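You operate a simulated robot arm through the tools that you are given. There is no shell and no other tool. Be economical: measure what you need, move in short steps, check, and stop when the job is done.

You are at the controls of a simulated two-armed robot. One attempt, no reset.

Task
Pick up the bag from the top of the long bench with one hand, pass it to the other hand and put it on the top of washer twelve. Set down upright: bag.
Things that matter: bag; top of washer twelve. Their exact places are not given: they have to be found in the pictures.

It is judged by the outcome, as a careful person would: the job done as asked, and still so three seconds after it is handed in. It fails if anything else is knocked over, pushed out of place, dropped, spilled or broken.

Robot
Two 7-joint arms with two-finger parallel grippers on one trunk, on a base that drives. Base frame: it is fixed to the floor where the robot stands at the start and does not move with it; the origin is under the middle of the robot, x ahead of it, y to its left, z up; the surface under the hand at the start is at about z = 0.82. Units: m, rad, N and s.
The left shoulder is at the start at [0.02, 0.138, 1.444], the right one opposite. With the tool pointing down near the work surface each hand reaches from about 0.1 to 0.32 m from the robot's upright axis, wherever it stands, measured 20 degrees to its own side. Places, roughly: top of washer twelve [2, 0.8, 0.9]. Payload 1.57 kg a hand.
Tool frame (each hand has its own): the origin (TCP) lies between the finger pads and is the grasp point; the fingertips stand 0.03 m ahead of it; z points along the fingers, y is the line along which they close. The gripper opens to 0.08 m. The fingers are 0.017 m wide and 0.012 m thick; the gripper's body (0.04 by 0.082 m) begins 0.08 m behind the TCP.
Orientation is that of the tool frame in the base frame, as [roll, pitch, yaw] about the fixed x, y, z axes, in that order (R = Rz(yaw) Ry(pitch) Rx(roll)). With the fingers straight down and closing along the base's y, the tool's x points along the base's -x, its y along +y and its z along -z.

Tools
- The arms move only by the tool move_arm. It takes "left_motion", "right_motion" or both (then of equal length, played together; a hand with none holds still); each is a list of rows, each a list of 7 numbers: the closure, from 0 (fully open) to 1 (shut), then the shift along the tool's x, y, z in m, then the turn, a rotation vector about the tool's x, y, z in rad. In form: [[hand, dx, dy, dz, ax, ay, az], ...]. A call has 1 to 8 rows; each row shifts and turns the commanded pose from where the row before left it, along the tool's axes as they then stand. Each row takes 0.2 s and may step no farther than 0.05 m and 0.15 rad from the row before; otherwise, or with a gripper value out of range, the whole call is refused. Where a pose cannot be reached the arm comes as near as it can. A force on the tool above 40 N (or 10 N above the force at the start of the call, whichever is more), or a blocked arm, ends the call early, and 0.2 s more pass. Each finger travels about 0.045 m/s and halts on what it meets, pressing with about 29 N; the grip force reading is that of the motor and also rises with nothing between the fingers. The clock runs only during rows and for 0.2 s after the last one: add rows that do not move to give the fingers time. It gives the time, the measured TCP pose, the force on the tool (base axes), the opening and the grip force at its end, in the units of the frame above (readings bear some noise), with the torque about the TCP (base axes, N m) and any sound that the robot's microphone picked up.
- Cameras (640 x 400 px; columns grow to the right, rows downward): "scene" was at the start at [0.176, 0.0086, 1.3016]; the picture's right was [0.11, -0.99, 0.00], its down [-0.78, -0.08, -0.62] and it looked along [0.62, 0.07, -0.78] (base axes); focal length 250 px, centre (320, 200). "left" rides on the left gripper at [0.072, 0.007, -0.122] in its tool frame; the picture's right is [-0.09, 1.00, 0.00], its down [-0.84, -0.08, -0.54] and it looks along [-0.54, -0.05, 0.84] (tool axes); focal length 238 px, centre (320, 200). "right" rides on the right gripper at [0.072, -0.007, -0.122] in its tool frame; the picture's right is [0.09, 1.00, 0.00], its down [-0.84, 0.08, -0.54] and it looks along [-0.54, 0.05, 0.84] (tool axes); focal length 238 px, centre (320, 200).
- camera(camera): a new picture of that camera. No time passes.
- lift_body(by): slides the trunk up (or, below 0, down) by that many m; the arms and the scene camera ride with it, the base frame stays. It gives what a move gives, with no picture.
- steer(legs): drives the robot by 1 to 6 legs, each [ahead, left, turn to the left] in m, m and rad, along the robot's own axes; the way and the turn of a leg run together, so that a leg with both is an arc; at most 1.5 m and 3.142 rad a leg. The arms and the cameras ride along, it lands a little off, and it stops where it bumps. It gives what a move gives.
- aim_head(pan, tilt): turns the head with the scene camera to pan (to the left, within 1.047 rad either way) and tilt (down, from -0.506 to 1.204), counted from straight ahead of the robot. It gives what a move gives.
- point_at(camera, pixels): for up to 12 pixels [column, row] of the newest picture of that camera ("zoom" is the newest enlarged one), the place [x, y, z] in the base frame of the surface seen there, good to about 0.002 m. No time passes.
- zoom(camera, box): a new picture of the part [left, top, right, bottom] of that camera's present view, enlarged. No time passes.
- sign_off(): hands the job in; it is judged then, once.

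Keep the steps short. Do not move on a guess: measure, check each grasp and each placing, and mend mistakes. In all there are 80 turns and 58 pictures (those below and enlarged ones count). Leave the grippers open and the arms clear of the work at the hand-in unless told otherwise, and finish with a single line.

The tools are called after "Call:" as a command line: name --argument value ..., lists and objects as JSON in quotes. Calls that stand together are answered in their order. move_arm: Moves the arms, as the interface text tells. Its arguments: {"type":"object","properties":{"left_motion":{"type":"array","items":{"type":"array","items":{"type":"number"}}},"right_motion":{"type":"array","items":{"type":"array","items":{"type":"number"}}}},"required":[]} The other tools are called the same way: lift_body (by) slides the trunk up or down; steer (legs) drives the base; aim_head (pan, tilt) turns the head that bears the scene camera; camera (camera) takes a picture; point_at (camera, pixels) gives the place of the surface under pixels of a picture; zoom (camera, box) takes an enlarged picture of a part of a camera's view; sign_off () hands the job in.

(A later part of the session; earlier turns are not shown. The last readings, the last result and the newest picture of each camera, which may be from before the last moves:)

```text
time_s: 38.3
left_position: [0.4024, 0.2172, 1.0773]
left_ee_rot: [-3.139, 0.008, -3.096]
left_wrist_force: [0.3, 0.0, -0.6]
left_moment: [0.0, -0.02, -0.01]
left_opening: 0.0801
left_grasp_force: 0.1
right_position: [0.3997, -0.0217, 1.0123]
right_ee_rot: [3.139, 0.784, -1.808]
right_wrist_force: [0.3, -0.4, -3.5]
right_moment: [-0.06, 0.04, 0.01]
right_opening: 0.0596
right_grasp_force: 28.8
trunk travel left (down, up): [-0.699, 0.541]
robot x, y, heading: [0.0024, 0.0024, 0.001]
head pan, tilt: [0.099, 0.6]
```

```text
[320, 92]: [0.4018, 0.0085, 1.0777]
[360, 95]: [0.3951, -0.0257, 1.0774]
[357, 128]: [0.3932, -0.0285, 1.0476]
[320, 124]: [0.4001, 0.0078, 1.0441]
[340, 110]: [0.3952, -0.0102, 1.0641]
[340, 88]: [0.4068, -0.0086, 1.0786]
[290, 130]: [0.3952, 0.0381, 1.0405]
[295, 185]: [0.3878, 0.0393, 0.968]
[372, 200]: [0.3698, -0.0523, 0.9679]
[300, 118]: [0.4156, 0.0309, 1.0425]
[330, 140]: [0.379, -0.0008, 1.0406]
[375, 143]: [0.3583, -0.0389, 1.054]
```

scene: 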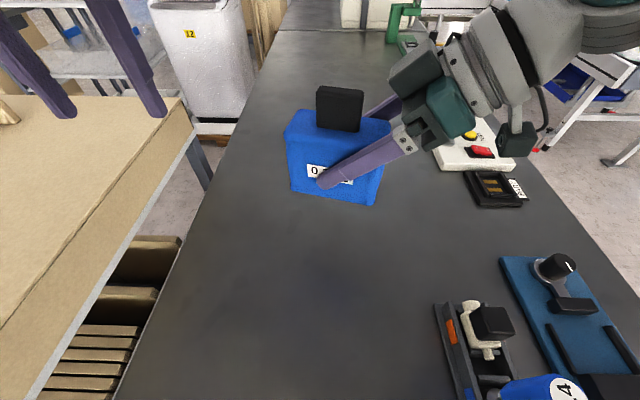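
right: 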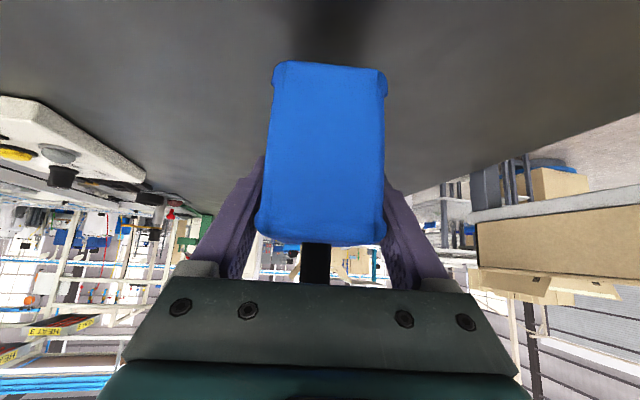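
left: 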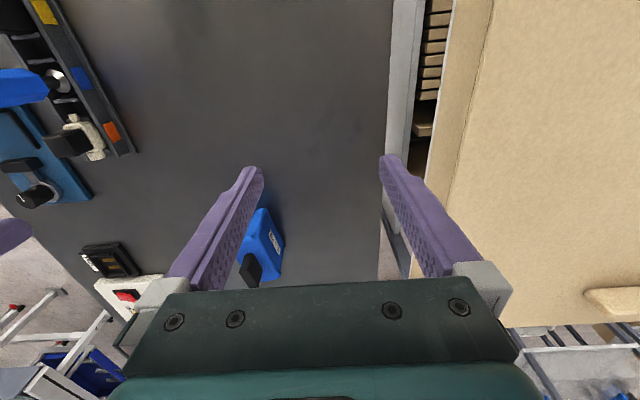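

Handle: y −0.028…0.009, x≈0.404, z 1.041–1.079. I'll finish the right hand's yaw and start turning the left hand to face it.

Call:
move_arm --right_motion '[[1, 0, 0, 0, -0.08, 0, -0.08], [1, 0, 0, 0, -0.08, 0, -0.08], [1, 0, 0, 0, 0, 0, 0], [1, 0, 0, 0, 0, 0, 0], [1, 0, 0, 0, 0, 0, 0], [1, 0, 0, 0, 0, 0, 0], [1, 0, 0, 0, 0, 0, 0], [1, 0, 0, 0, 0, 0, 0]]' --left_motion '[[0, 0, 0, 0, 0, 0, 0.14], [0, 0, 0, 0, 0, 0, 0.14], [0, 0, 0, 0, 0, 0, 0.14], [0, 0, 0, 0, 0, 0, 0.14], [0, 0, 0, 0, 0, 0, 0.14], [0, 0, 0, 0, 0, 0, 0.14], [0, 0, 0, 0, 0, 0, 0.14], [0, 0, 0, 0, 0, 0, 0.14]]'

```text
time_s: 40.1
left_position: [0.4023, 0.2176, 1.08]
left_ee_rot: [3.133, 0.002, 2.064]
left_wrist_force: [0.2, -0.3, -0.3]
left_moment: [0.0, 0.03, 0.02]
left_opening: 0.0801
left_grasp_force: 0.1
right_position: [0.3994, -0.0209, 1.0125]
right_ee_rot: [3.138, 0.783, -1.583]
right_wrist_force: [-0.3, 0.2, -2.1]
right_moment: [-0.07, -0.02, 0.01]
right_opening: 0.0598
right_grasp_force: 28.9
trunk travel left (down, up): [-0.699, 0.541]
robot x, y, heading: [-0.0006, 0.0012, -0.001]
head pan, tilt: [0.099, 0.6]
```

Call:
move_arm --left_motion '[[0, 0, 0, 0, 0, 0, 0.126], [0, 0, 0, 0, 0, 0, 0.126], [0, 0, 0, 0, 0, 0, 0.126], [0, 0, 0, 0, 0, 0, 0.127], [0, 0, 0, 0, 0, 0, 0]]'

Call:
move_arm --left_motion '[[0, 0, 0, 0, 0, -0.131, 0], [0, 0, 0, 0, 0, -0.131, 0], [0, 0, 0, 0, 0, -0.131, 0], [0, 0, 0, 0, 0, -0.131, 0], [0, 0, 0, 0, 0, -0.131, 0], [0, 0, 0, 0, 0, -0.131, 0], [0, 0, 0, 0, 0, 0, 0]]'

Call:
camera --camera "scene"

```text
time_s: 41.3
left_position: [0.4025, 0.2183, 1.0783]
left_ee_rot: [3.133, 0.002, 1.561]
left_wrist_force: [0.8, -0.7, -0.6]
left_moment: [0.01, -0.02, 0.02]
left_opening: 0.0799
left_grasp_force: 0.0
right_position: [0.4003, -0.0213, 1.0123]
right_ee_rot: [3.136, 0.783, -1.583]
right_wrist_force: [0.6, 0.3, -3.0]
right_moment: [-0.04, 0.0, 0.02]
right_opening: 0.0597
right_grasp_force: 29.3
trunk travel left (down, up): [-0.699, 0.541]
robot x, y, heading: [0.0013, 0.001, -0.002]
head pan, tilt: [0.099, 0.6]
```

```text
time_s: 42.9
left_position: [0.4016, 0.216, 1.077]
left_ee_rot: [3.136, 0.791, 1.552]
left_wrist_force: [-0.5, -0.2, 0.1]
left_moment: [-0.04, 0.0, 0.01]
left_opening: 0.0802
left_grasp_force: 0.2
right_position: [0.4, -0.0217, 1.0125]
right_ee_rot: [3.139, 0.784, -1.584]
right_wrist_force: [-0.4, 0.2, -3.2]
right_moment: [-0.04, 0.02, 0.03]
right_opening: 0.0601
right_grasp_force: 29.4
trunk travel left (down, up): [-0.699, 0.541]
robot x, y, heading: [-0.0023, 0.0009, -0.002]
head pan, tilt: [0.099, 0.6]
```

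```text
29 pictures are left
```

scene: 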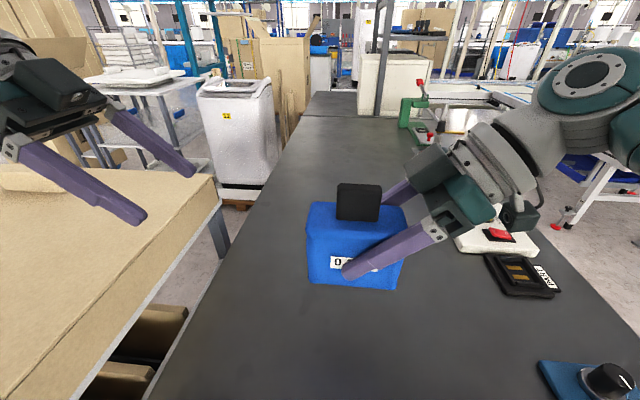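

Both hands face each other nicely. I'll measure the handle again after the last turn.

Call:
zoom --camera "scene" --box '[290, 160, 450, 300]'

Call:
point_at --camera "scene" --pixels '[[341, 192], [378, 192], [340, 216], [377, 218], [358, 205], [345, 184], [378, 185], [320, 208], [310, 230], [320, 240], [390, 245]]'

```text
2.86 times, centred on (370, 230) of scene
```

zoom: 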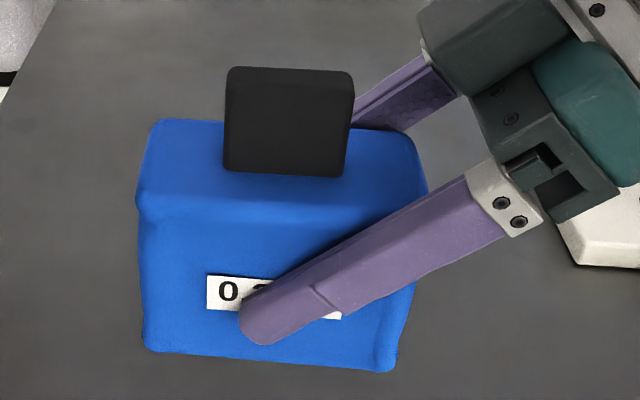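

```text
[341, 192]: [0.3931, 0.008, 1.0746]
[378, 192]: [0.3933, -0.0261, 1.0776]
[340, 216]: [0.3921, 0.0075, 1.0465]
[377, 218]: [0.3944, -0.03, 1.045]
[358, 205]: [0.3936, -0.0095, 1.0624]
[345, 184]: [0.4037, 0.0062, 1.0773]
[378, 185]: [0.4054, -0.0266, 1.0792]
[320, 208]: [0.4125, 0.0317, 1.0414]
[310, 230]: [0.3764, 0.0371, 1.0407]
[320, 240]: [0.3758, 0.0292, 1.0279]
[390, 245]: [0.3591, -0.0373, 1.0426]
```

Handle centre is (0.400, −0.010), z 1.043–1.079; the body top is 1.041. The left hand now goes to its pre-grasp pose, 0.07 m back along its axis.

Call:
move_arm --left_motion '[[0, -0.0367, 0.0004, 0.0211, 0, 0, 0], [0, -0.0367, 0.0004, 0.0211, 0, 0, 0], [0, -0.0367, 0.0004, 0.0211, 0, 0, 0], [0, -0.0367, 0.0004, 0.0211, 0, 0, 0], [0, 0, 0, 0, 0, 0, 0]]'

Call:
camera --camera "left"

```text
time_s: 44.0
left_position: [0.3607, 0.0453, 1.0599]
left_ee_rot: [-2.928, 0.762, 1.678]
left_wrist_force: [4.0, -0.6, 6.0]
left_moment: [-0.14, -0.36, -0.01]
left_opening: 0.08
left_grasp_force: 0.1
right_position: [0.3973, -0.0245, 1.0048]
right_ee_rot: [3.117, 0.765, -1.592]
right_wrist_force: [-2.4, 1.4, -8.3]
right_moment: [-0.27, 0.02, 0.15]
right_opening: 0.0597
right_grasp_force: 28.8
trunk travel left (down, up): [-0.699, 0.541]
robot x, y, heading: [0.0029, -0.0009, 0.0]
head pan, tilt: [0.099, 0.6]
stopped in row 5 (left hand): the arm was blocked; the commanded pose is now the measured one
```

```text
27 pictures are left
```

left: 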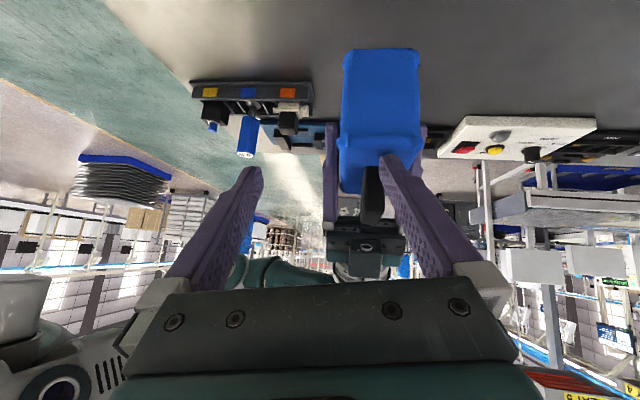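

The left arm hit a limit and sagged, with a finger touching the bag's top. I'll back it straight off along its axis.

Call:
move_arm --left_motion '[[0, -0.005, 0, -0.03, 0, 0, 0], [0, 0, 0, -0.03, 0, 0, 0], [0, 0.03, 0.03, -0.02, 0, 0, 0]]'

Call:
camera --camera "scene"

```text
time_s: 44.8
left_position: [0.4007, 0.1175, 1.0978]
left_ee_rot: [-2.941, 0.761, 1.669]
left_wrist_force: [0.5, 0.9, -0.5]
left_moment: [0.03, -0.02, -0.03]
left_opening: 0.0802
left_grasp_force: 0.1
right_position: [0.3968, -0.0253, 1.0075]
right_ee_rot: [3.124, 0.769, -1.588]
right_wrist_force: [-0.2, -0.1, -3.5]
right_moment: [-0.03, 0.01, -0.03]
right_opening: 0.0598
right_grasp_force: 29.6
trunk travel left (down, up): [-0.699, 0.541]
robot x, y, heading: [0.0002, -0.0022, 0.001]
head pan, tilt: [0.099, 0.6]
```

```text
26 pictures are left
```

scene: 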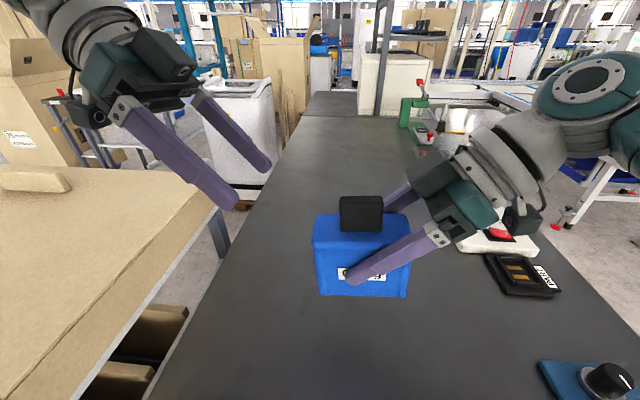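

The bag is still held well. I'll raise the trunk 0.12 so both hands work lower relative to the shoulders, then lower the right hand and level the left hand.

Call:
lift_body --by 0.12

Call:
move_arm --right_motion '[[1, 0.0232, -0.01, 0.024, 0, 0, 0], [1, 0.0232, -0.01, 0.024, 0, 0, 0], [1, 0.0232, -0.01, 0.024, 0, 0, 0], [1, 0, 0, 0, 0, 0, 0]]' --left_motion '[[0, 0, 0, 0, -0.1, 0, 0], [0, 0, 0, 0, -0.1, 0, 0], [0, 0, 0, 0, 0.08, 0, 0.08], [0, 0, 0, 0, 0, 0, 0]]'

Call:
camera --camera "scene"

```text
time_s: 46.3
left_position: [0.4014, 0.1168, 1.2162]
left_ee_rot: [-2.936, 0.759, 1.673]
left_wrist_force: [0.2, -0.1, -0.1]
left_moment: [-0.02, 0.0, 0.0]
left_opening: 0.0801
left_grasp_force: 0.0
right_position: [0.3971, -0.0247, 1.1269]
right_ee_rot: [3.123, 0.768, -1.589]
right_wrist_force: [0.0, -0.1, -3.6]
right_moment: [0.01, 0.02, -0.02]
right_opening: 0.0599
right_grasp_force: 29.1
trunk travel left (down, up): [-0.819, 0.421]
robot x, y, heading: [0.0003, 0.0005, 0.001]
head pan, tilt: [0.099, 0.6]
```

```text
time_s: 47.3
left_position: [0.3999, 0.1168, 1.2154]
left_ee_rot: [-3.13, 0.762, 1.562]
left_wrist_force: [-0.4, -0.3, -0.4]
left_moment: [-0.04, 0.0, 0.01]
left_opening: 0.0799
left_grasp_force: 0.1
right_position: [0.4028, -0.0198, 1.0418]
right_ee_rot: [3.123, 0.768, -1.588]
right_wrist_force: [-0.4, 0.0, -3.6]
right_moment: [-0.05, 0.01, 0.0]
right_opening: 0.06
right_grasp_force: 29.2
right hand out of reach, approached as far as the arm can: row 3
trunk travel left (down, up): [-0.819, 0.421]
robot x, y, heading: [0.0003, -0.0042, 0.003]
head pan, tilt: [0.099, 0.6]
```

```text
25 pictures are left
```

scene: 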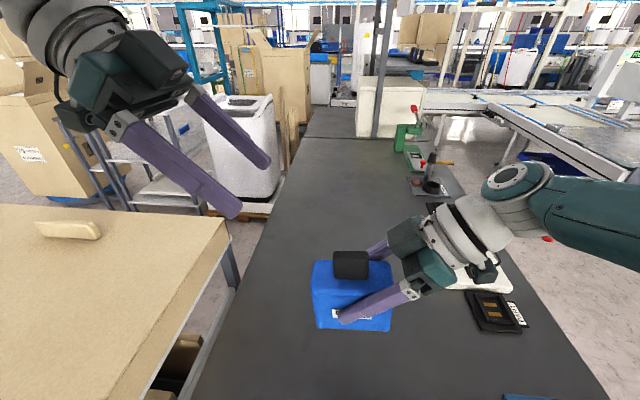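

Call:
point_at --camera "scene" --pixels '[[338, 260], [364, 262], [337, 274], [364, 275], [350, 267], [340, 254], [364, 254], [325, 282], [325, 268], [318, 322], [385, 326]]'

Call:
zoom --camera "scene" --box '[290, 230, 410, 340]'

```text
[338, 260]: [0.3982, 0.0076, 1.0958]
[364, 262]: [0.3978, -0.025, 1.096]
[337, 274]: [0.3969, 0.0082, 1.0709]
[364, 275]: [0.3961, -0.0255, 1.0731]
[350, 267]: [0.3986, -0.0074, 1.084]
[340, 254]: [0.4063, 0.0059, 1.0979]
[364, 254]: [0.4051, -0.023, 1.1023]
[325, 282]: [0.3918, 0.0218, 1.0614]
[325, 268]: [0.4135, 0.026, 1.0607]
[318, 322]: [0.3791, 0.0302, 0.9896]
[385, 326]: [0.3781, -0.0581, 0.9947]
```

```text
3.64 times, centred on (350, 285) of scene
```

zoom: 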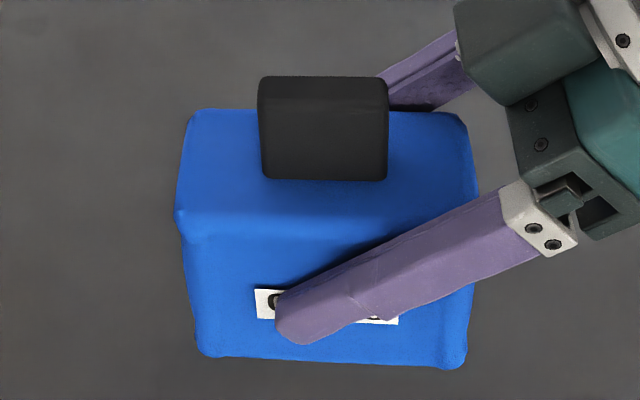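

The handle centre is (0.4045, −0.009), z 1.062–1.10. The left hand is almost in line with it, so it goes to the pre-grasp pose.

Call:
move_arm --left_motion '[[0, 0.001, 0.002, 0.033, 0, 0, 0], [0, 0.001, 0.002, 0.033, 0, 0, 0], [0, 0.001, 0.0016, 0.03, 0, 0, 0], [0, 0, 0, 0, 0, 0, 0]]'

Call:
camera --camera "left"

```text
time_s: 48.3
left_position: [0.4076, 0.0506, 1.1441]
left_ee_rot: [-3.132, 0.76, 1.562]
left_wrist_force: [-0.2, -0.4, 0.1]
left_moment: [-0.05, 0.0, 0.0]
left_opening: 0.0801
left_grasp_force: 0.0
right_position: [0.4045, -0.0206, 1.0413]
right_ee_rot: [3.122, 0.768, -1.589]
right_wrist_force: [0.4, -0.1, -3.3]
right_moment: [-0.06, -0.05, -0.02]
right_opening: 0.06
right_grasp_force: 29.0
trunk travel left (down, up): [-0.819, 0.421]
robot x, y, heading: [-0.0022, -0.0003, -0.002]
head pan, tilt: [0.099, 0.6]
```

```text
23 pictures are left
```

left: 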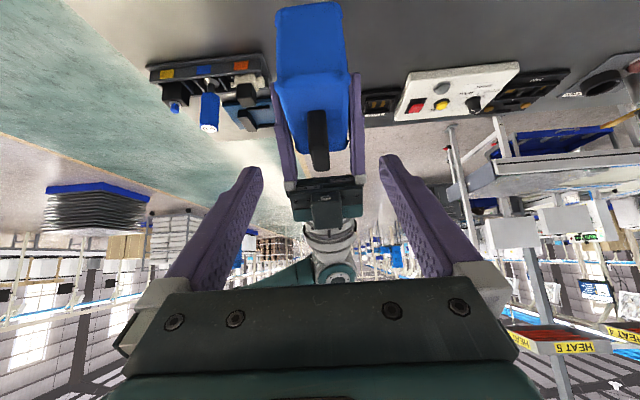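

The handle is centred between the left fingers. I'll advance 0.07 m slowly.

Call:
move_arm --left_motion '[[0, 0, -0.0015, 0.025, 0, 0, 0], [0, 0, -0.0015, 0.025, 0, 0, 0], [0, 0, 0, 0.02, 0, 0, 0], [0, 0, 0, 0, 0, 0, 0]]'

Call:
camera --camera "left"

Call:
zoom --camera "scene" --box '[250, 180, 450, 340]'

```text
time_s: 49.3
left_position: [0.3988, 0.0025, 1.0931]
left_ee_rot: [-3.131, 0.762, 1.564]
left_wrist_force: [-0.6, 0.3, -0.4]
left_moment: [0.01, 0.03, -0.03]
left_opening: 0.0799
left_grasp_force: 0.1
right_position: [0.4036, -0.0203, 1.0419]
right_ee_rot: [3.122, 0.767, -1.591]
right_wrist_force: [0.1, 0.1, -2.7]
right_moment: [-0.03, -0.04, 0.02]
right_opening: 0.0596
right_grasp_force: 29.0
trunk travel left (down, up): [-0.819, 0.421]
robot x, y, heading: [0.002, -0.001, -0.0]
head pan, tilt: [0.099, 0.6]
```

```text
22 pictures are left
```

left: 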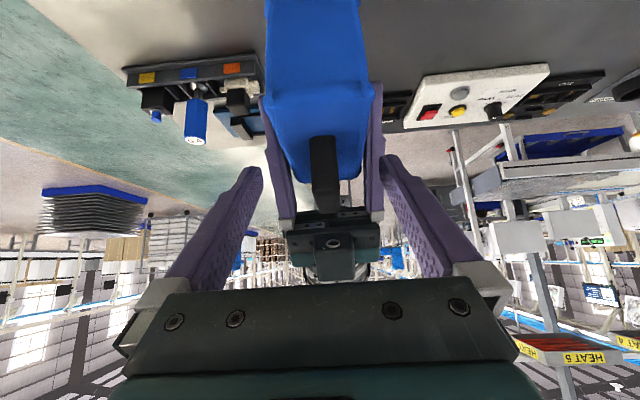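

```text
2.50 times, centred on (350, 260) of scene
```

zoom: 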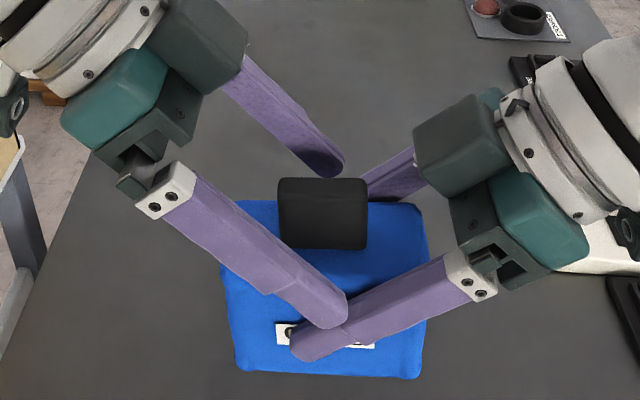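

The left fingers straddle the handle. I'll shift 5 mm to centre and then close.

Call:
move_arm --left_motion '[[0, 0, 0.005, 0, 0, 0, 0], [1, 0, 0, 0, 0, 0, 0], [1, 0, 0, 0, 0, 0, 0], [1, 0, 0, 0, 0, 0, 0], [1, 0, 0, 0, 0, 0, 0], [1, 0, 0, 0, 0, 0, 0], [1, 0, 0, 0, 0, 0, 0]]'

Call:
zoom --camera "scene" --box '[250, 180, 450, 340]'

```text
time_s: 50.9
left_position: [0.406, 0.0033, 1.0942]
left_ee_rot: [-3.128, 0.764, 1.563]
left_wrist_force: [-9.4, -0.1, 4.8]
left_moment: [-0.1, 0.02, 0.43]
left_opening: 0.0161
left_grasp_force: 28.4
right_position: [0.4053, -0.0213, 1.0418]
right_ee_rot: [3.125, 0.769, -1.589]
right_wrist_force: [9.7, -0.2, -7.8]
right_moment: [-0.02, 0.5, -0.74]
right_opening: 0.0599
right_grasp_force: 29.1
trunk travel left (down, up): [-0.819, 0.421]
robot x, y, heading: [-0.0003, -0.0017, 0.001]
head pan, tilt: [0.099, 0.6]
```

```text
2.50 times, centred on (350, 260) of scene
```

zoom: 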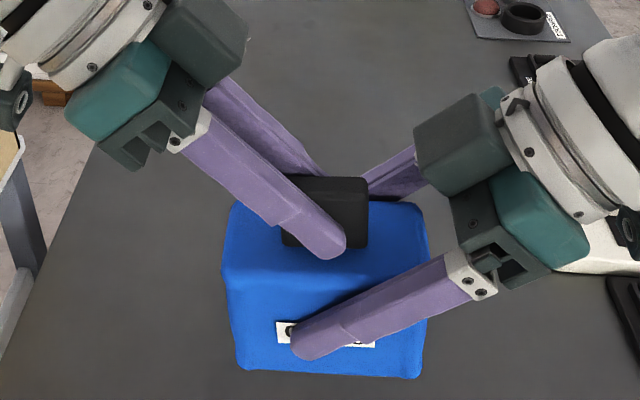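

The left hand holds the handle (0.016 opening, 28 N). Now the right hand opens.

Call:
move_arm --left_motion '[[1, 0, -0.003, 0, 0, 0, 0], [1, 0, 0, 0, 0, 0, 0], [1, 0, 0, 0, 0, 0, 0], [1, 0, 0, 0, 0, 0, 0]]' --right_motion '[[1, 0, 0, 0, 0, 0, 0], [0.5, 0, 0, 0, 0, 0, 0], [0, 0, 0, 0, 0, 0, 0], [0, 0, 0, 0, 0, 0, 0]]'

Call:
camera --camera "scene"

```text
time_s: 51.9
left_position: [0.4029, 0.0049, 1.0937]
left_ee_rot: [-3.131, 0.761, 1.56]
left_wrist_force: [1.0, -0.8, -0.9]
left_moment: [0.06, 0.01, -0.01]
left_opening: 0.0158
left_grasp_force: 28.8
right_position: [0.4036, -0.0194, 1.0416]
right_ee_rot: [3.12, 0.768, -1.589]
right_wrist_force: [0.0, -0.5, 0.6]
right_moment: [-0.01, 0.02, -0.04]
right_opening: 0.0801
right_grasp_force: 0.1
trunk travel left (down, up): [-0.819, 0.421]
robot x, y, heading: [0.0019, 0.0009, 0.001]
head pan, tilt: [0.099, 0.6]
```

```text
19 pictures are left
```

scene: 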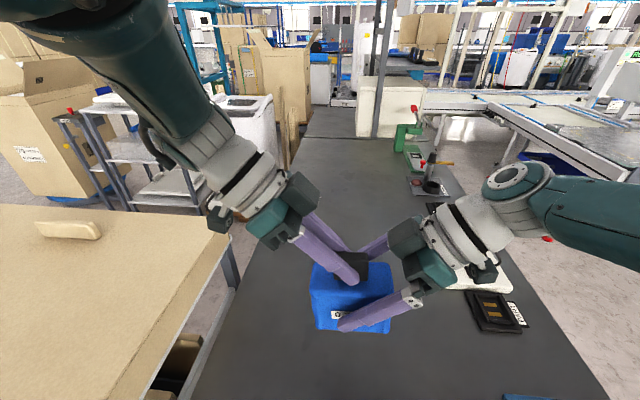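

The bag stays with the left hand. The right hand retracts along its axis.

Call:
move_arm --right_motion '[[0, 0, 0, -0.03, 0, 0, 0], [0, 0, 0, -0.04, 0, 0, 0], [0, 0, 0, -0.04, 0, 0, 0], [0, 0, 0, 0, 0, 0, 0]]'

Call:
camera --camera "scene"

```text
time_s: 52.9
left_position: [0.4026, 0.005, 1.0932]
left_ee_rot: [-3.131, 0.761, 1.559]
left_wrist_force: [-0.1, -0.2, 0.2]
left_moment: [0.05, 0.01, 0.03]
left_opening: 0.0158
left_grasp_force: 28.7
right_position: [0.4038, -0.0949, 1.1206]
right_ee_rot: [3.123, 0.767, -1.593]
right_wrist_force: [0.3, -0.4, 0.6]
right_moment: [0.01, -0.03, 0.05]
right_opening: 0.08
right_grasp_force: 0.0
trunk travel left (down, up): [-0.819, 0.421]
robot x, y, heading: [-0.0015, -0.0003, 0.004]
head pan, tilt: [0.099, 0.6]
```

```text
18 pictures are left
```

scene: 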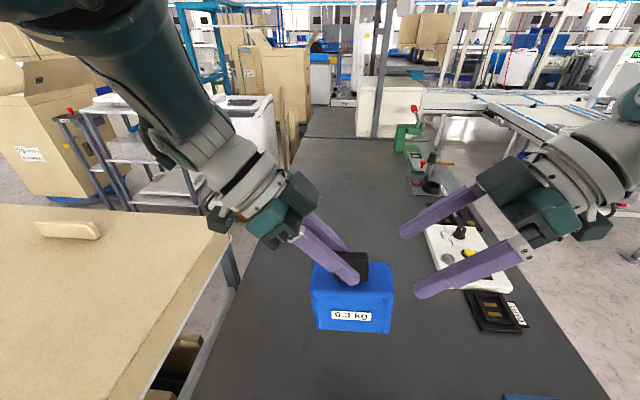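

The handover is done: the bag hangs upright in the left hand, labelled 0.3 kg. Next the hands move apart and the left hand turns to point forward for carrying.

Call:
move_arm --left_motion '[[1, 0.0145, 0.005, -0.0138, 0, 0, 0], [1, 0.0145, 0.005, -0.0138, 0, 0, 0], [1, 0.0145, 0.005, -0.0138, 0, 0, 0], [1, 0, 0, 0, -0.097, 0, -0.101], [1, 0, 0, 0, -0.097, 0, -0.101], [1, 0, 0, 0, -0.097, 0, -0.101], [1, 0, 0, 0, -0.097, 0, -0.101], [1, 0, 0, 0, -0.097, 0, -0.101]]' --right_motion '[[0, 0.0144, 0, -0.0139, 0, 0, 0], [0, 0.0144, 0, -0.0139, 0, 0, 0], [0, 0, 0, 0, 0.097, 0, 0.1], [0, 0, 0, 0, 0.097, 0, 0.1], [0, 0, 0, 0, 0.097, 0, 0.1], [0, 0, 0, 0, 0.097, 0, 0.1], [0, 0, 0, 0, 0.097, 0, 0.1], [0, 0, 0, 0, 0.097, 0, 0.1]]'

Call:
move_arm --left_motion '[[1, 0, 0, 0, -0.097, 0, -0.101], [1, 0, 0, 0, -0.097, 0, -0.101], [1, 0, 0, 0, -0.097, 0, -0.101], [1, 0, 0, 0, -0.097, 0, -0.101], [1, 0, 0, 0, -0.097, 0, -0.101], [1, 0, 0, 0, 0, 0, 0]]' --right_motion '[[0, 0, 0, 0, 0.097, 0, 0.1], [0, 0, 0, 0, 0.097, 0, 0.1], [0, 0, 0, 0, 0.097, 0, 0.1], [0, 0, 0, 0, 0.097, 0, 0.1], [0, 0, 0, 0, 0, 0, 0], [0, 0, 0, 0, 0, 0, 0]]'

Call:
camera --camera "scene"

```text
time_s: 54.7
left_position: [0.435, 0.0853, 1.0826]
left_ee_rot: [-3.134, 0.758, 2.262]
left_wrist_force: [0.9, 0.1, -0.7]
left_moment: [0.03, 0.01, 0.04]
left_opening: 0.0158
left_grasp_force: 29.4
left hand out of reach, approached as far as the arm can: row 7, 8
right_position: [0.4045, -0.1386, 1.1224]
right_ee_rot: [3.133, 0.759, -2.423]
right_wrist_force: [0.5, 0.1, 0.9]
right_moment: [-0.01, 0.03, 0.01]
right_opening: 0.0798
right_grasp_force: 0.0
trunk travel left (down, up): [-0.819, 0.421]
robot x, y, heading: [0.0016, -0.0002, 0.002]
head pan, tilt: [0.099, 0.6]
```

```text
time_s: 56.1
left_position: [0.4947, 0.1768, 1.0751]
left_ee_rot: [3.139, 0.755, 2.956]
left_wrist_force: [-0.3, 0.5, 0.2]
left_moment: [0.04, 0.06, 0.0]
left_opening: 0.0156
left_grasp_force: 29.1
left hand out of reach, approached as far as the arm can: row 1, 2, 3, 4, 5
right_position: [0.4035, -0.1376, 1.1216]
right_ee_rot: [3.14, 0.755, -2.973]
right_wrist_force: [-0.7, 0.4, 1.1]
right_moment: [-0.01, 0.03, -0.01]
right_opening: 0.0799
right_grasp_force: 0.0
trunk travel left (down, up): [-0.819, 0.421]
robot x, y, heading: [-0.001, -0.0011, -0.001]
head pan, tilt: [0.099, 0.6]
```

```text
17 pictures are left
```

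scene: 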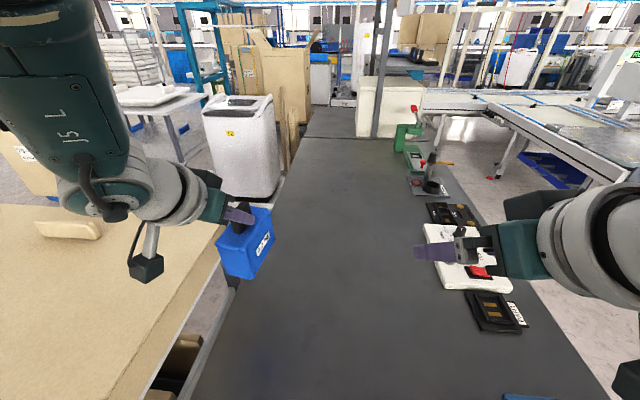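

The left hand now points forward with the bag. I'll raise the trunk for the trip and look left to map the table and a path.

Call:
lift_body --by 0.3

Call:
aim_head --pan 0.9 --tilt 0.75

Call:
camera --camera "scene"

```text
time_s: 59.1
left_position: [0.4953, 0.1762, 1.3744]
left_ee_rot: [3.137, 0.758, 2.952]
left_wrist_force: [0.1, -0.1, -3.1]
left_moment: [0.03, 0.04, 0.01]
left_opening: 0.0158
left_grasp_force: 29.8
right_position: [0.4047, -0.1367, 1.4209]
right_ee_rot: [3.142, 0.755, -2.97]
right_wrist_force: [-0.2, -0.6, -1.0]
right_moment: [0.0, -0.03, 0.02]
right_opening: 0.0802
right_grasp_force: 0.0
trunk travel left (down, up): [-1.119, 0.121]
robot x, y, heading: [-0.0008, -0.0007, 0.003]
head pan, tilt: [0.099, 0.6]
```

```text
time_s: 60.2
left_position: [0.495, 0.1774, 1.3749]
left_ee_rot: [3.139, 0.757, 2.951]
left_wrist_force: [0.1, -0.6, -3.8]
left_moment: [-0.01, 0.07, 0.02]
left_opening: 0.0159
left_grasp_force: 28.6
right_position: [0.4054, -0.1379, 1.4225]
right_ee_rot: [3.141, 0.757, -2.972]
right_wrist_force: [-0.3, -0.2, 0.3]
right_moment: [0.0, 0.02, 0.01]
right_opening: 0.0799
right_grasp_force: 0.1
trunk travel left (down, up): [-1.119, 0.121]
robot x, y, heading: [-0.0032, 0.0028, -0.006]
head pan, tilt: [0.901, 0.75]
```

```text
16 pictures are left
```

scene: 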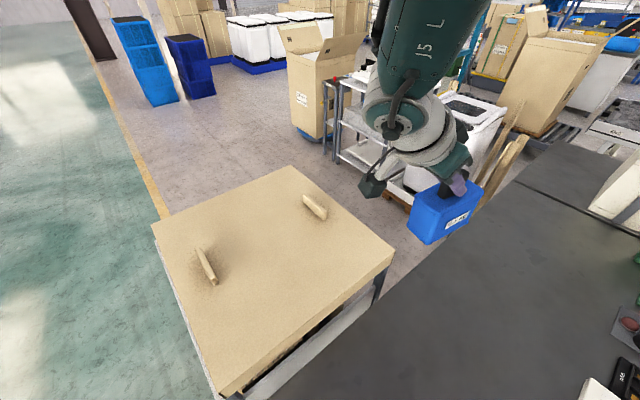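

Call:
point_at --camera "scene" --pixels '[[155, 232], [290, 170], [392, 248], [222, 392], [330, 150], [385, 190], [350, 155], [300, 130], [250, 200], [435, 195], [410, 235], [385, 165]]'

```text
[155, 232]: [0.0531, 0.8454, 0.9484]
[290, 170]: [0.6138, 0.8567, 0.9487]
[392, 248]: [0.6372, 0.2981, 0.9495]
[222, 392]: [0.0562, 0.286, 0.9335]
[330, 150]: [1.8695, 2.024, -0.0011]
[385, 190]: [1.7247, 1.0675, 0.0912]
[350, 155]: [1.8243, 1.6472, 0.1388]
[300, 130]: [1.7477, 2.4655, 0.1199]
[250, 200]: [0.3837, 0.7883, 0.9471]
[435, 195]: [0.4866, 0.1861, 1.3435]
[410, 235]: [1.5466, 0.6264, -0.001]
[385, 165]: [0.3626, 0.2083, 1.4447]
```

The table spans x 0.05–0.65 and y 0.29–0.855. There's a roughly 1 m gap between it and the washer pallet at x=1.72. I'll drive back, left past the table, forward, then right, with the arms high above everything.

Call:
steer --legs '[[-0.7, 0, 0], [0, 1.4, 0], [1.0, 0, 0], [0.9, 0, 0]]'

Call:
aim_head --pan -0.5 --tilt 0.75

Call:
camera --camera "scene"

```text
time_s: 79.9
left_position: [1.7088, 1.5307, 1.3745]
left_ee_rot: [3.138, 0.756, 2.948]
left_wrist_force: [1.7, 1.0, -3.0]
left_moment: [0.01, 0.04, 0.0]
left_opening: 0.016
left_grasp_force: 28.9
right_position: [1.6173, 1.2166, 1.4217]
right_ee_rot: [3.14, 0.755, -2.977]
right_wrist_force: [0.4, 0.2, 0.0]
right_moment: [0.05, -0.03, 0.0]
right_opening: 0.0802
right_grasp_force: 0.0
trunk travel left (down, up): [-1.119, 0.121]
robot x, y, heading: [1.2152, 1.3572, -0.008]
head pan, tilt: [0.901, 0.75]
```

```text
time_s: 81.4
left_position: [1.7088, 1.5303, 1.3751]
left_ee_rot: [3.139, 0.756, 2.945]
left_wrist_force: [0.2, 0.5, -2.7]
left_moment: [-0.01, 0.03, 0.01]
left_opening: 0.0159
left_grasp_force: 28.9
right_position: [1.6172, 1.2161, 1.4215]
right_ee_rot: [3.138, 0.755, -2.977]
right_wrist_force: [0.0, -0.6, -0.7]
right_moment: [0.02, 0.01, 0.0]
right_opening: 0.08
right_grasp_force: 0.1
trunk travel left (down, up): [-1.119, 0.121]
robot x, y, heading: [1.2111, 1.3566, -0.005]
head pan, tilt: [-0.499, 0.75]
```

```text
15 pictures are left
```

scene: 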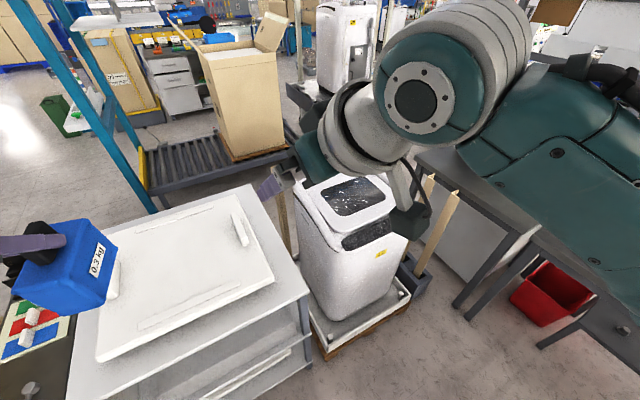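

The path is clear. I'll strafe right to stand in front of washer 12.

Call:
steer --legs '[[0, -0.74, 0]]'

Call:
aim_head --pan 0.1 --tilt 0.75

Call:
camera --camera "scene"

```text
time_s: 85.4
left_position: [1.7064, 0.7946, 1.3741]
left_ee_rot: [3.14, 0.755, 2.952]
left_wrist_force: [0.3, 1.1, -3.8]
left_moment: [0.03, 0.08, -0.02]
left_opening: 0.0159
left_grasp_force: 29.0
right_position: [1.6173, 0.4804, 1.4218]
right_ee_rot: [3.141, 0.758, -2.971]
right_wrist_force: [-0.3, 0.0, 0.5]
right_moment: [-0.03, -0.02, 0.01]
right_opening: 0.08
right_grasp_force: 0.1
trunk travel left (down, up): [-1.119, 0.121]
robot x, y, heading: [1.2123, 0.6157, -0.001]
head pan, tilt: [-0.499, 0.75]
```

```text
time_s: 86.4
left_position: [1.707, 0.7956, 1.3747]
left_ee_rot: [3.139, 0.756, 2.953]
left_wrist_force: [-0.4, -0.7, -3.0]
left_moment: [0.06, 0.03, 0.02]
left_opening: 0.0158
left_grasp_force: 29.2
right_position: [1.616, 0.4812, 1.4217]
right_ee_rot: [3.14, 0.757, -2.97]
right_wrist_force: [-0.4, -0.3, -0.1]
right_moment: [-0.01, -0.01, 0.01]
right_opening: 0.0802
right_grasp_force: 0.1
trunk travel left (down, up): [-1.119, 0.121]
robot x, y, heading: [1.2122, 0.6237, -0.002]
head pan, tilt: [0.099, 0.75]
```

```text
14 pictures are left
```

scene: 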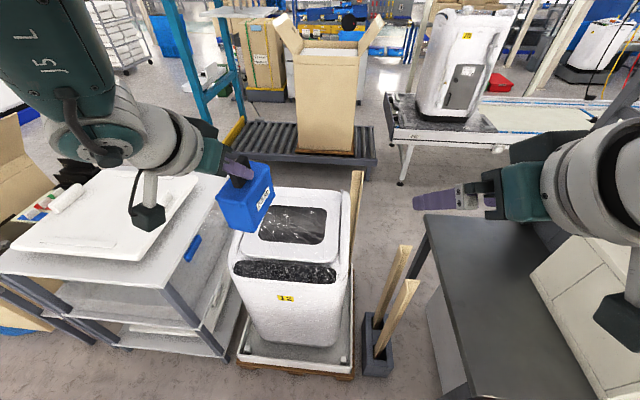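

Now I'll measure the washer's top in detail, along with the posts and the bag's pose.

Call:
zoom --camera "scene" --box '[200, 140, 380, 300]'

Call:
point_at --camera "scene" --pixels '[[285, 225], [310, 215], [300, 238], [270, 236], [285, 250], [320, 248], [335, 225], [310, 203], [285, 270], [408, 282], [400, 248], [357, 175]]'

Call:
point_at --camera "scene" --pixels '[[217, 200], [233, 205], [247, 232], [272, 206], [272, 185], [220, 222], [245, 210], [240, 190]]'

```text
2.50 times, centred on (290, 220) of scene
```

zoom: 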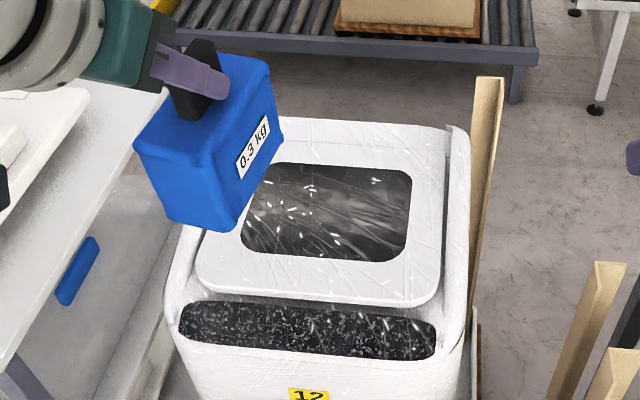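

```text
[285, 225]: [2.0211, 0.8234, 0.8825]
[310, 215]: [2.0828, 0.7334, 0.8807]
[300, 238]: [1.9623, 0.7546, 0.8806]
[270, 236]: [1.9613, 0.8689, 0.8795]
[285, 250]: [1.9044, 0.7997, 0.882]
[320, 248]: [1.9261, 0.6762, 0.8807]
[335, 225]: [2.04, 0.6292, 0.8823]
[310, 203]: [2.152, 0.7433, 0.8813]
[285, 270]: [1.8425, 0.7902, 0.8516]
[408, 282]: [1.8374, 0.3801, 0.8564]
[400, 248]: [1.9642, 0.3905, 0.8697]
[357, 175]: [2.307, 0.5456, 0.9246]
```

```text
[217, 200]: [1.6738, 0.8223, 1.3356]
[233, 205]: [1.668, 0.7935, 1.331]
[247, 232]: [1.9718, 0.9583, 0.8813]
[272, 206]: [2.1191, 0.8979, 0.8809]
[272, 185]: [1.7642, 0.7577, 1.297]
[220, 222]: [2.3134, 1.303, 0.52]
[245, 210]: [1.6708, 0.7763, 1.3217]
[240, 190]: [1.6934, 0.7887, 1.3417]
```

The lid is flat at z=0.881 (x 1.90–2.15, y 0.63–0.97). Now I'll measure the bag's tilt in the hand.

Call:
point_at --camera "zoom" --pixels '[[262, 68], [215, 155], [145, 140], [217, 222], [275, 125], [172, 212], [240, 60], [200, 150], [175, 150], [265, 80], [222, 150], [245, 105]]'

```text
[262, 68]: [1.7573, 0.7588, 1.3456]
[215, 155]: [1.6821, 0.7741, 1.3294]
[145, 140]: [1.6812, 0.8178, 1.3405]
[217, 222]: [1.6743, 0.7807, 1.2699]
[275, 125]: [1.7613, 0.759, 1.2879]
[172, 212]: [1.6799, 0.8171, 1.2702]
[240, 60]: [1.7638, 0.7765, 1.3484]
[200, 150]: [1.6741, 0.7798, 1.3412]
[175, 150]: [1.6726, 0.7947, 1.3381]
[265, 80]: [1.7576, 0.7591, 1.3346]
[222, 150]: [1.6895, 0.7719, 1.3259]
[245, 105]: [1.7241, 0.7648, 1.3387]
```

The bag tilts only about 0.08 rad nose-up; I'll correct that in the hand. Now I'll creep forward toward the washer, checking for bumps.

Call:
steer --legs '[[0.13, 0, 0]]'

Call:
aim_head --pan 0.0 --tilt 1.2

Call:
camera --camera "scene"

```text
time_s: 87.7
left_position: [1.8383, 0.7937, 1.3755]
left_ee_rot: [3.138, 0.755, 2.952]
left_wrist_force: [0.2, -0.1, -2.7]
left_moment: [0.01, 0.09, 0.05]
left_opening: 0.0155
left_grasp_force: 29.0
right_position: [1.7479, 0.4795, 1.4219]
right_ee_rot: [3.14, 0.756, -2.972]
right_wrist_force: [0.3, 0.2, -0.3]
right_moment: [0.03, -0.01, 0.0]
right_opening: 0.0801
right_grasp_force: 0.1
trunk travel left (down, up): [-1.119, 0.121]
robot x, y, heading: [1.3479, 0.6181, 0.003]
head pan, tilt: [0.099, 0.75]
```

```text
time_s: 88.6
left_position: [1.8365, 0.7942, 1.3732]
left_ee_rot: [3.137, 0.756, 2.952]
left_wrist_force: [0.0, 0.5, -2.9]
left_moment: [0.01, 0.03, -0.01]
left_opening: 0.0159
left_grasp_force: 29.4
right_position: [1.7491, 0.48, 1.4221]
right_ee_rot: [3.139, 0.756, -2.971]
right_wrist_force: [0.1, -0.1, -0.5]
right_moment: [0.01, -0.03, -0.03]
right_opening: 0.0799
right_grasp_force: 0.0
trunk travel left (down, up): [-1.119, 0.121]
robot x, y, heading: [1.3402, 0.6169, -0.002]
head pan, tilt: [0.0, 1.201]
```

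```text
12 pictures are left
```

scene: 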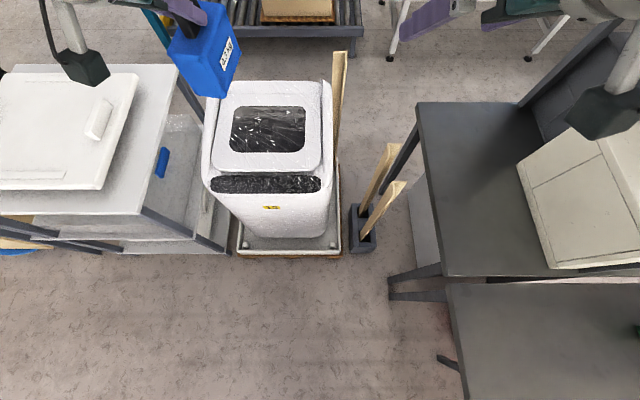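

No part of the base shows near the pallet, so there's room. I'll go forward another 0.13 m.

Call:
steer --legs '[[0.13, 0.01, 0]]'

Call:
move_arm --left_motion '[[1, 0, 0, 0, 0, 0.04, 0], [1, 0, 0, 0, 0, 0.04, 0], [1, 0, 0, 0, 0, 0, 0]]'

Call:
aim_head --pan 0.3 --tilt 0.9

Call:
camera --camera "scene"

```text
time_s: 89.9
left_position: [1.9688, 0.8043, 1.3737]
left_ee_rot: [3.139, 0.756, 2.953]
left_wrist_force: [0.5, 0.0, -2.7]
left_moment: [0.05, 0.03, 0.0]
left_opening: 0.0156
left_grasp_force: 28.9
right_position: [1.8801, 0.4904, 1.4215]
right_ee_rot: [3.14, 0.755, -2.97]
right_wrist_force: [0.2, -0.5, 0.3]
right_moment: [0.01, -0.02, 0.0]
right_opening: 0.0801
right_grasp_force: 0.1
trunk travel left (down, up): [-1.119, 0.121]
robot x, y, heading: [1.4727, 0.6267, 0.004]
head pan, tilt: [0.0, 1.201]
```

```text
time_s: 90.7
left_position: [1.9691, 0.8048, 1.3737]
left_ee_rot: [3.139, 0.676, 2.954]
left_wrist_force: [0.1, -0.7, -2.2]
left_moment: [0.01, 0.04, -0.01]
left_opening: 0.0158
left_grasp_force: 29.3
right_position: [1.8789, 0.4896, 1.4224]
right_ee_rot: [3.14, 0.756, -2.971]
right_wrist_force: [0.5, -0.6, 0.4]
right_moment: [-0.03, -0.04, 0.01]
right_opening: 0.08
right_grasp_force: 0.1
trunk travel left (down, up): [-1.119, 0.121]
robot x, y, heading: [1.471, 0.6266, -0.001]
head pan, tilt: [0.0, 1.201]
```

```text
time_s: 91.5
left_position: [1.9691, 0.8052, 1.3751]
left_ee_rot: [3.137, 0.675, 2.952]
left_wrist_force: [-0.5, 0.3, -2.7]
left_moment: [0.0, 0.08, 0.01]
left_opening: 0.0158
left_grasp_force: 29.1
right_position: [1.8796, 0.4897, 1.4211]
right_ee_rot: [3.14, 0.756, -2.972]
right_wrist_force: [0.3, 0.5, -0.5]
right_moment: [0.01, 0.0, 0.04]
right_opening: 0.0798
right_grasp_force: 0.0
trunk travel left (down, up): [-1.119, 0.121]
robot x, y, heading: [1.4737, 0.6319, 0.001]
head pan, tilt: [0.3, 0.901]
```

```text
11 pictures are left
```

scene: 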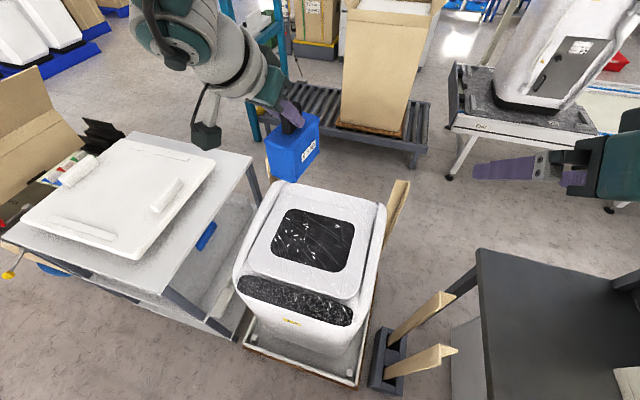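

The bag is above the washer's lid. I'll check the bag and shelf heights, then lower the trunk most of the way.

Call:
point_at --camera "scene" --pixels '[[120, 210], [165, 195], [205, 130], [283, 180], [300, 185], [272, 150], [312, 165], [295, 140], [130, 60]]'

Call:
lift_body --by -0.3

Call:
camera --camera "scene"

```text
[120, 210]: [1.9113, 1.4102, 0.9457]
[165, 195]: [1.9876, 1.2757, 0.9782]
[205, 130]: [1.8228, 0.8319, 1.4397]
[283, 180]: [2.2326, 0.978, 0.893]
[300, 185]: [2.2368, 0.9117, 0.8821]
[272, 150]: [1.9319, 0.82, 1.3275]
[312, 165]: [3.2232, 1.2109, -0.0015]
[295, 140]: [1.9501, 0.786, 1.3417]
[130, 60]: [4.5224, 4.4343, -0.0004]
```

```text
time_s: 94.5
left_position: [1.969, 0.8042, 1.0731]
left_ee_rot: [3.139, 0.676, 2.952]
left_wrist_force: [-0.4, -0.8, -3.2]
left_moment: [0.02, 0.04, -0.02]
left_opening: 0.0158
left_grasp_force: 28.9
right_position: [1.8789, 0.4897, 1.1209]
right_ee_rot: [3.138, 0.757, -2.97]
right_wrist_force: [-0.3, 0.6, -1.0]
right_moment: [0.01, 0.02, 0.0]
right_opening: 0.08
right_grasp_force: 0.0
trunk travel left (down, up): [-0.819, 0.421]
robot x, y, heading: [1.4735, 0.6279, 0.001]
head pan, tilt: [0.3, 0.901]
```

```text
10 pictures are left
```

scene: 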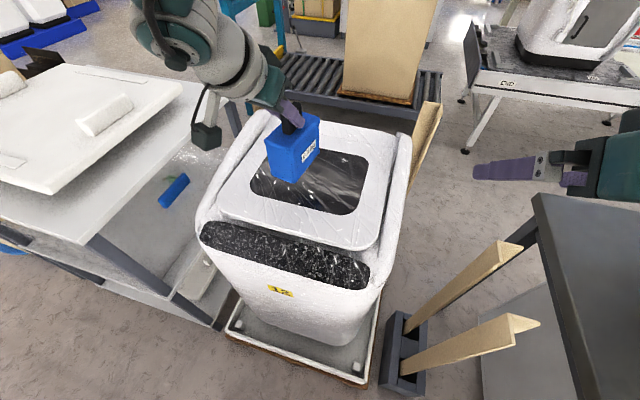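

Call:
zoom --camera "scene" --box '[230, 80, 350, 200]'

Call:
point_at --camera "scene" --pixels '[[270, 145], [295, 148], [275, 172], [298, 180], [317, 122], [314, 155], [270, 140]]'

```text
3.33 times, centred on (290, 140) of scene
```

zoom: 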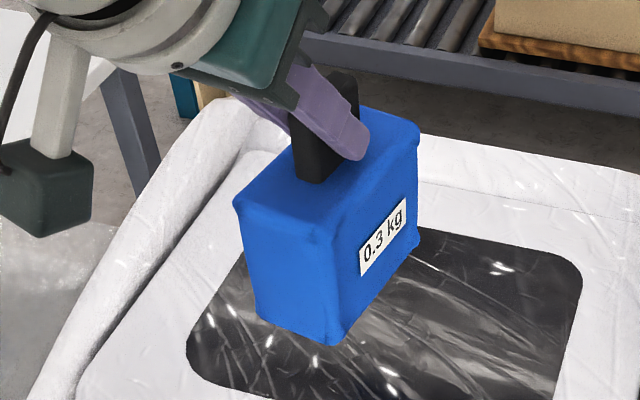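

```text
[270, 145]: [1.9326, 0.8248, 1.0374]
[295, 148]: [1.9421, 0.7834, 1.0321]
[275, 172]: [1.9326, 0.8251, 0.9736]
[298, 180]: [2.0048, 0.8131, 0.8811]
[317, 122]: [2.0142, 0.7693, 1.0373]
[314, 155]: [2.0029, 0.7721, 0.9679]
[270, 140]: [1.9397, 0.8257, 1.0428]
```

The bag is level (top at 1.04, bottom about 0.956), so the gap is about 0.075 m. I'll lower by 0.06 and then creep.

Call:
lift_body --by -0.06

Call:
lift_body --by -0.008

Call:
zoom --camera "scene" --box '[230, 80, 390, 240]'

```text
time_s: 95.5
left_position: [1.9685, 0.8041, 1.0143]
left_ee_rot: [3.138, 0.675, 2.953]
left_wrist_force: [-0.5, -0.3, -3.3]
left_moment: [0.0, 0.02, -0.02]
left_opening: 0.0156
left_grasp_force: 29.1
right_position: [1.8794, 0.4905, 1.0622]
right_ee_rot: [-3.141, 0.755, -2.97]
right_wrist_force: [0.1, 0.4, 0.8]
right_moment: [0.01, 0.0, 0.0]
right_opening: 0.0802
right_grasp_force: 0.0
trunk travel left (down, up): [-0.759, 0.481]
robot x, y, heading: [1.4744, 0.6279, 0.006]
head pan, tilt: [0.3, 0.901]
```

```text
time_s: 96.1
left_position: [1.9699, 0.8046, 1.0066]
left_ee_rot: [3.138, 0.676, 2.953]
left_wrist_force: [-0.5, -0.5, -3.5]
left_moment: [-0.02, 0.07, 0.02]
left_opening: 0.0157
left_grasp_force: 29.4
right_position: [1.8797, 0.4894, 1.0532]
right_ee_rot: [3.14, 0.757, -2.971]
right_wrist_force: [0.3, 0.1, -0.8]
right_moment: [0.03, 0.0, 0.0]
right_opening: 0.0803
right_grasp_force: 0.1
trunk travel left (down, up): [-0.751, 0.489]
robot x, y, heading: [1.4769, 0.6268, -0.001]
head pan, tilt: [0.3, 0.901]
```

```text
2.50 times, centred on (310, 160) of scene
```

zoom: 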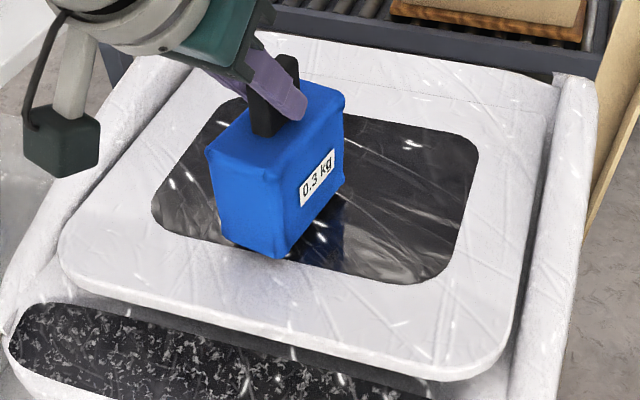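

Nearly there. I'll creep down in 3–4 mm steps, watching the vertical force.

Call:
lift_body --by -0.004

Call:
lift_body --by -0.003

```text
time_s: 96.6
left_position: [1.9696, 0.8062, 1.0017]
left_ee_rot: [3.138, 0.676, 2.954]
left_wrist_force: [0.4, 0.5, -2.6]
left_moment: [-0.02, 0.06, -0.02]
left_opening: 0.016
left_grasp_force: 29.0
right_position: [1.8783, 0.4912, 1.0496]
right_ee_rot: [3.139, 0.755, -2.971]
right_wrist_force: [0.2, -0.6, -0.4]
right_moment: [-0.03, 0.0, -0.02]
right_opening: 0.08
right_grasp_force: 0.1
trunk travel left (down, up): [-0.747, 0.493]
robot x, y, heading: [1.4771, 0.6274, 0.002]
head pan, tilt: [0.3, 0.901]
```

```text
time_s: 97.1
left_position: [1.969, 0.8051, 0.9988]
left_ee_rot: [3.138, 0.676, 2.952]
left_wrist_force: [0.0, -0.2, -2.8]
left_moment: [-0.02, 0.05, 0.02]
left_opening: 0.0158
left_grasp_force: 28.8
right_position: [1.8792, 0.4905, 1.0476]
right_ee_rot: [3.139, 0.755, -2.97]
right_wrist_force: [0.0, -0.5, -0.4]
right_moment: [-0.04, 0.0, -0.01]
right_opening: 0.0801
right_grasp_force: 0.0
trunk travel left (down, up): [-0.744, 0.496]
robot x, y, heading: [1.4757, 0.6311, -0.002]
head pan, tilt: [0.3, 0.901]
```

Call:
lift_body --by -0.002

Call:
lift_body --by -0.002

Call:
zoom --camera "scene" --box '[260, 110, 340, 170]'

```text
time_s: 97.6
left_position: [1.9695, 0.8042, 0.9972]
left_ee_rot: [3.137, 0.676, 2.953]
left_wrist_force: [-0.9, 0.1, 1.4]
left_moment: [-0.08, 0.32, -0.01]
left_opening: 0.0157
left_grasp_force: 29.1
right_position: [1.8794, 0.4891, 1.044]
right_ee_rot: [3.14, 0.755, -2.97]
right_wrist_force: [0.4, -0.4, 0.0]
right_moment: [0.01, 0.0, -0.01]
right_opening: 0.0801
right_grasp_force: 0.1
trunk travel left (down, up): [-0.742, 0.498]
robot x, y, heading: [1.4782, 0.6238, 0.003]
head pan, tilt: [0.3, 0.901]
```

```text
time_s: 98.2
left_position: [1.9703, 0.8053, 0.9974]
left_ee_rot: [3.138, 0.679, 2.953]
left_wrist_force: [-7.5, -1.1, 18.5]
left_moment: [-0.11, 0.41, -0.02]
left_opening: 0.0159
left_grasp_force: 29.6
right_position: [1.8787, 0.4906, 1.043]
right_ee_rot: [3.14, 0.754, -2.97]
right_wrist_force: [-0.8, 0.2, -0.5]
right_moment: [0.02, -0.02, 0.01]
right_opening: 0.08
right_grasp_force: 0.1
trunk travel left (down, up): [-0.74, 0.5]
robot x, y, heading: [1.4717, 0.6303, -0.005]
head pan, tilt: [0.3, 0.901]
```

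```text
6.67 times, centred on (300, 140) of scene
```

zoom: 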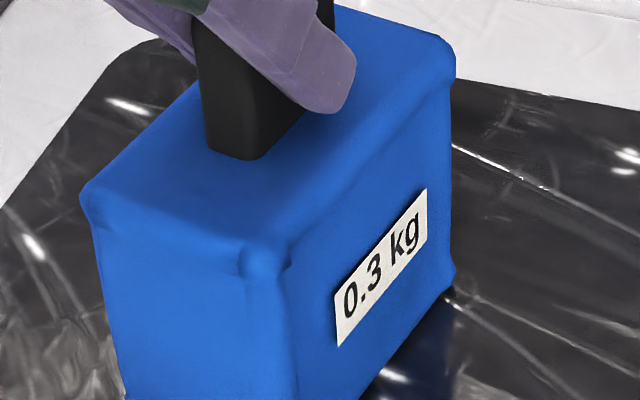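

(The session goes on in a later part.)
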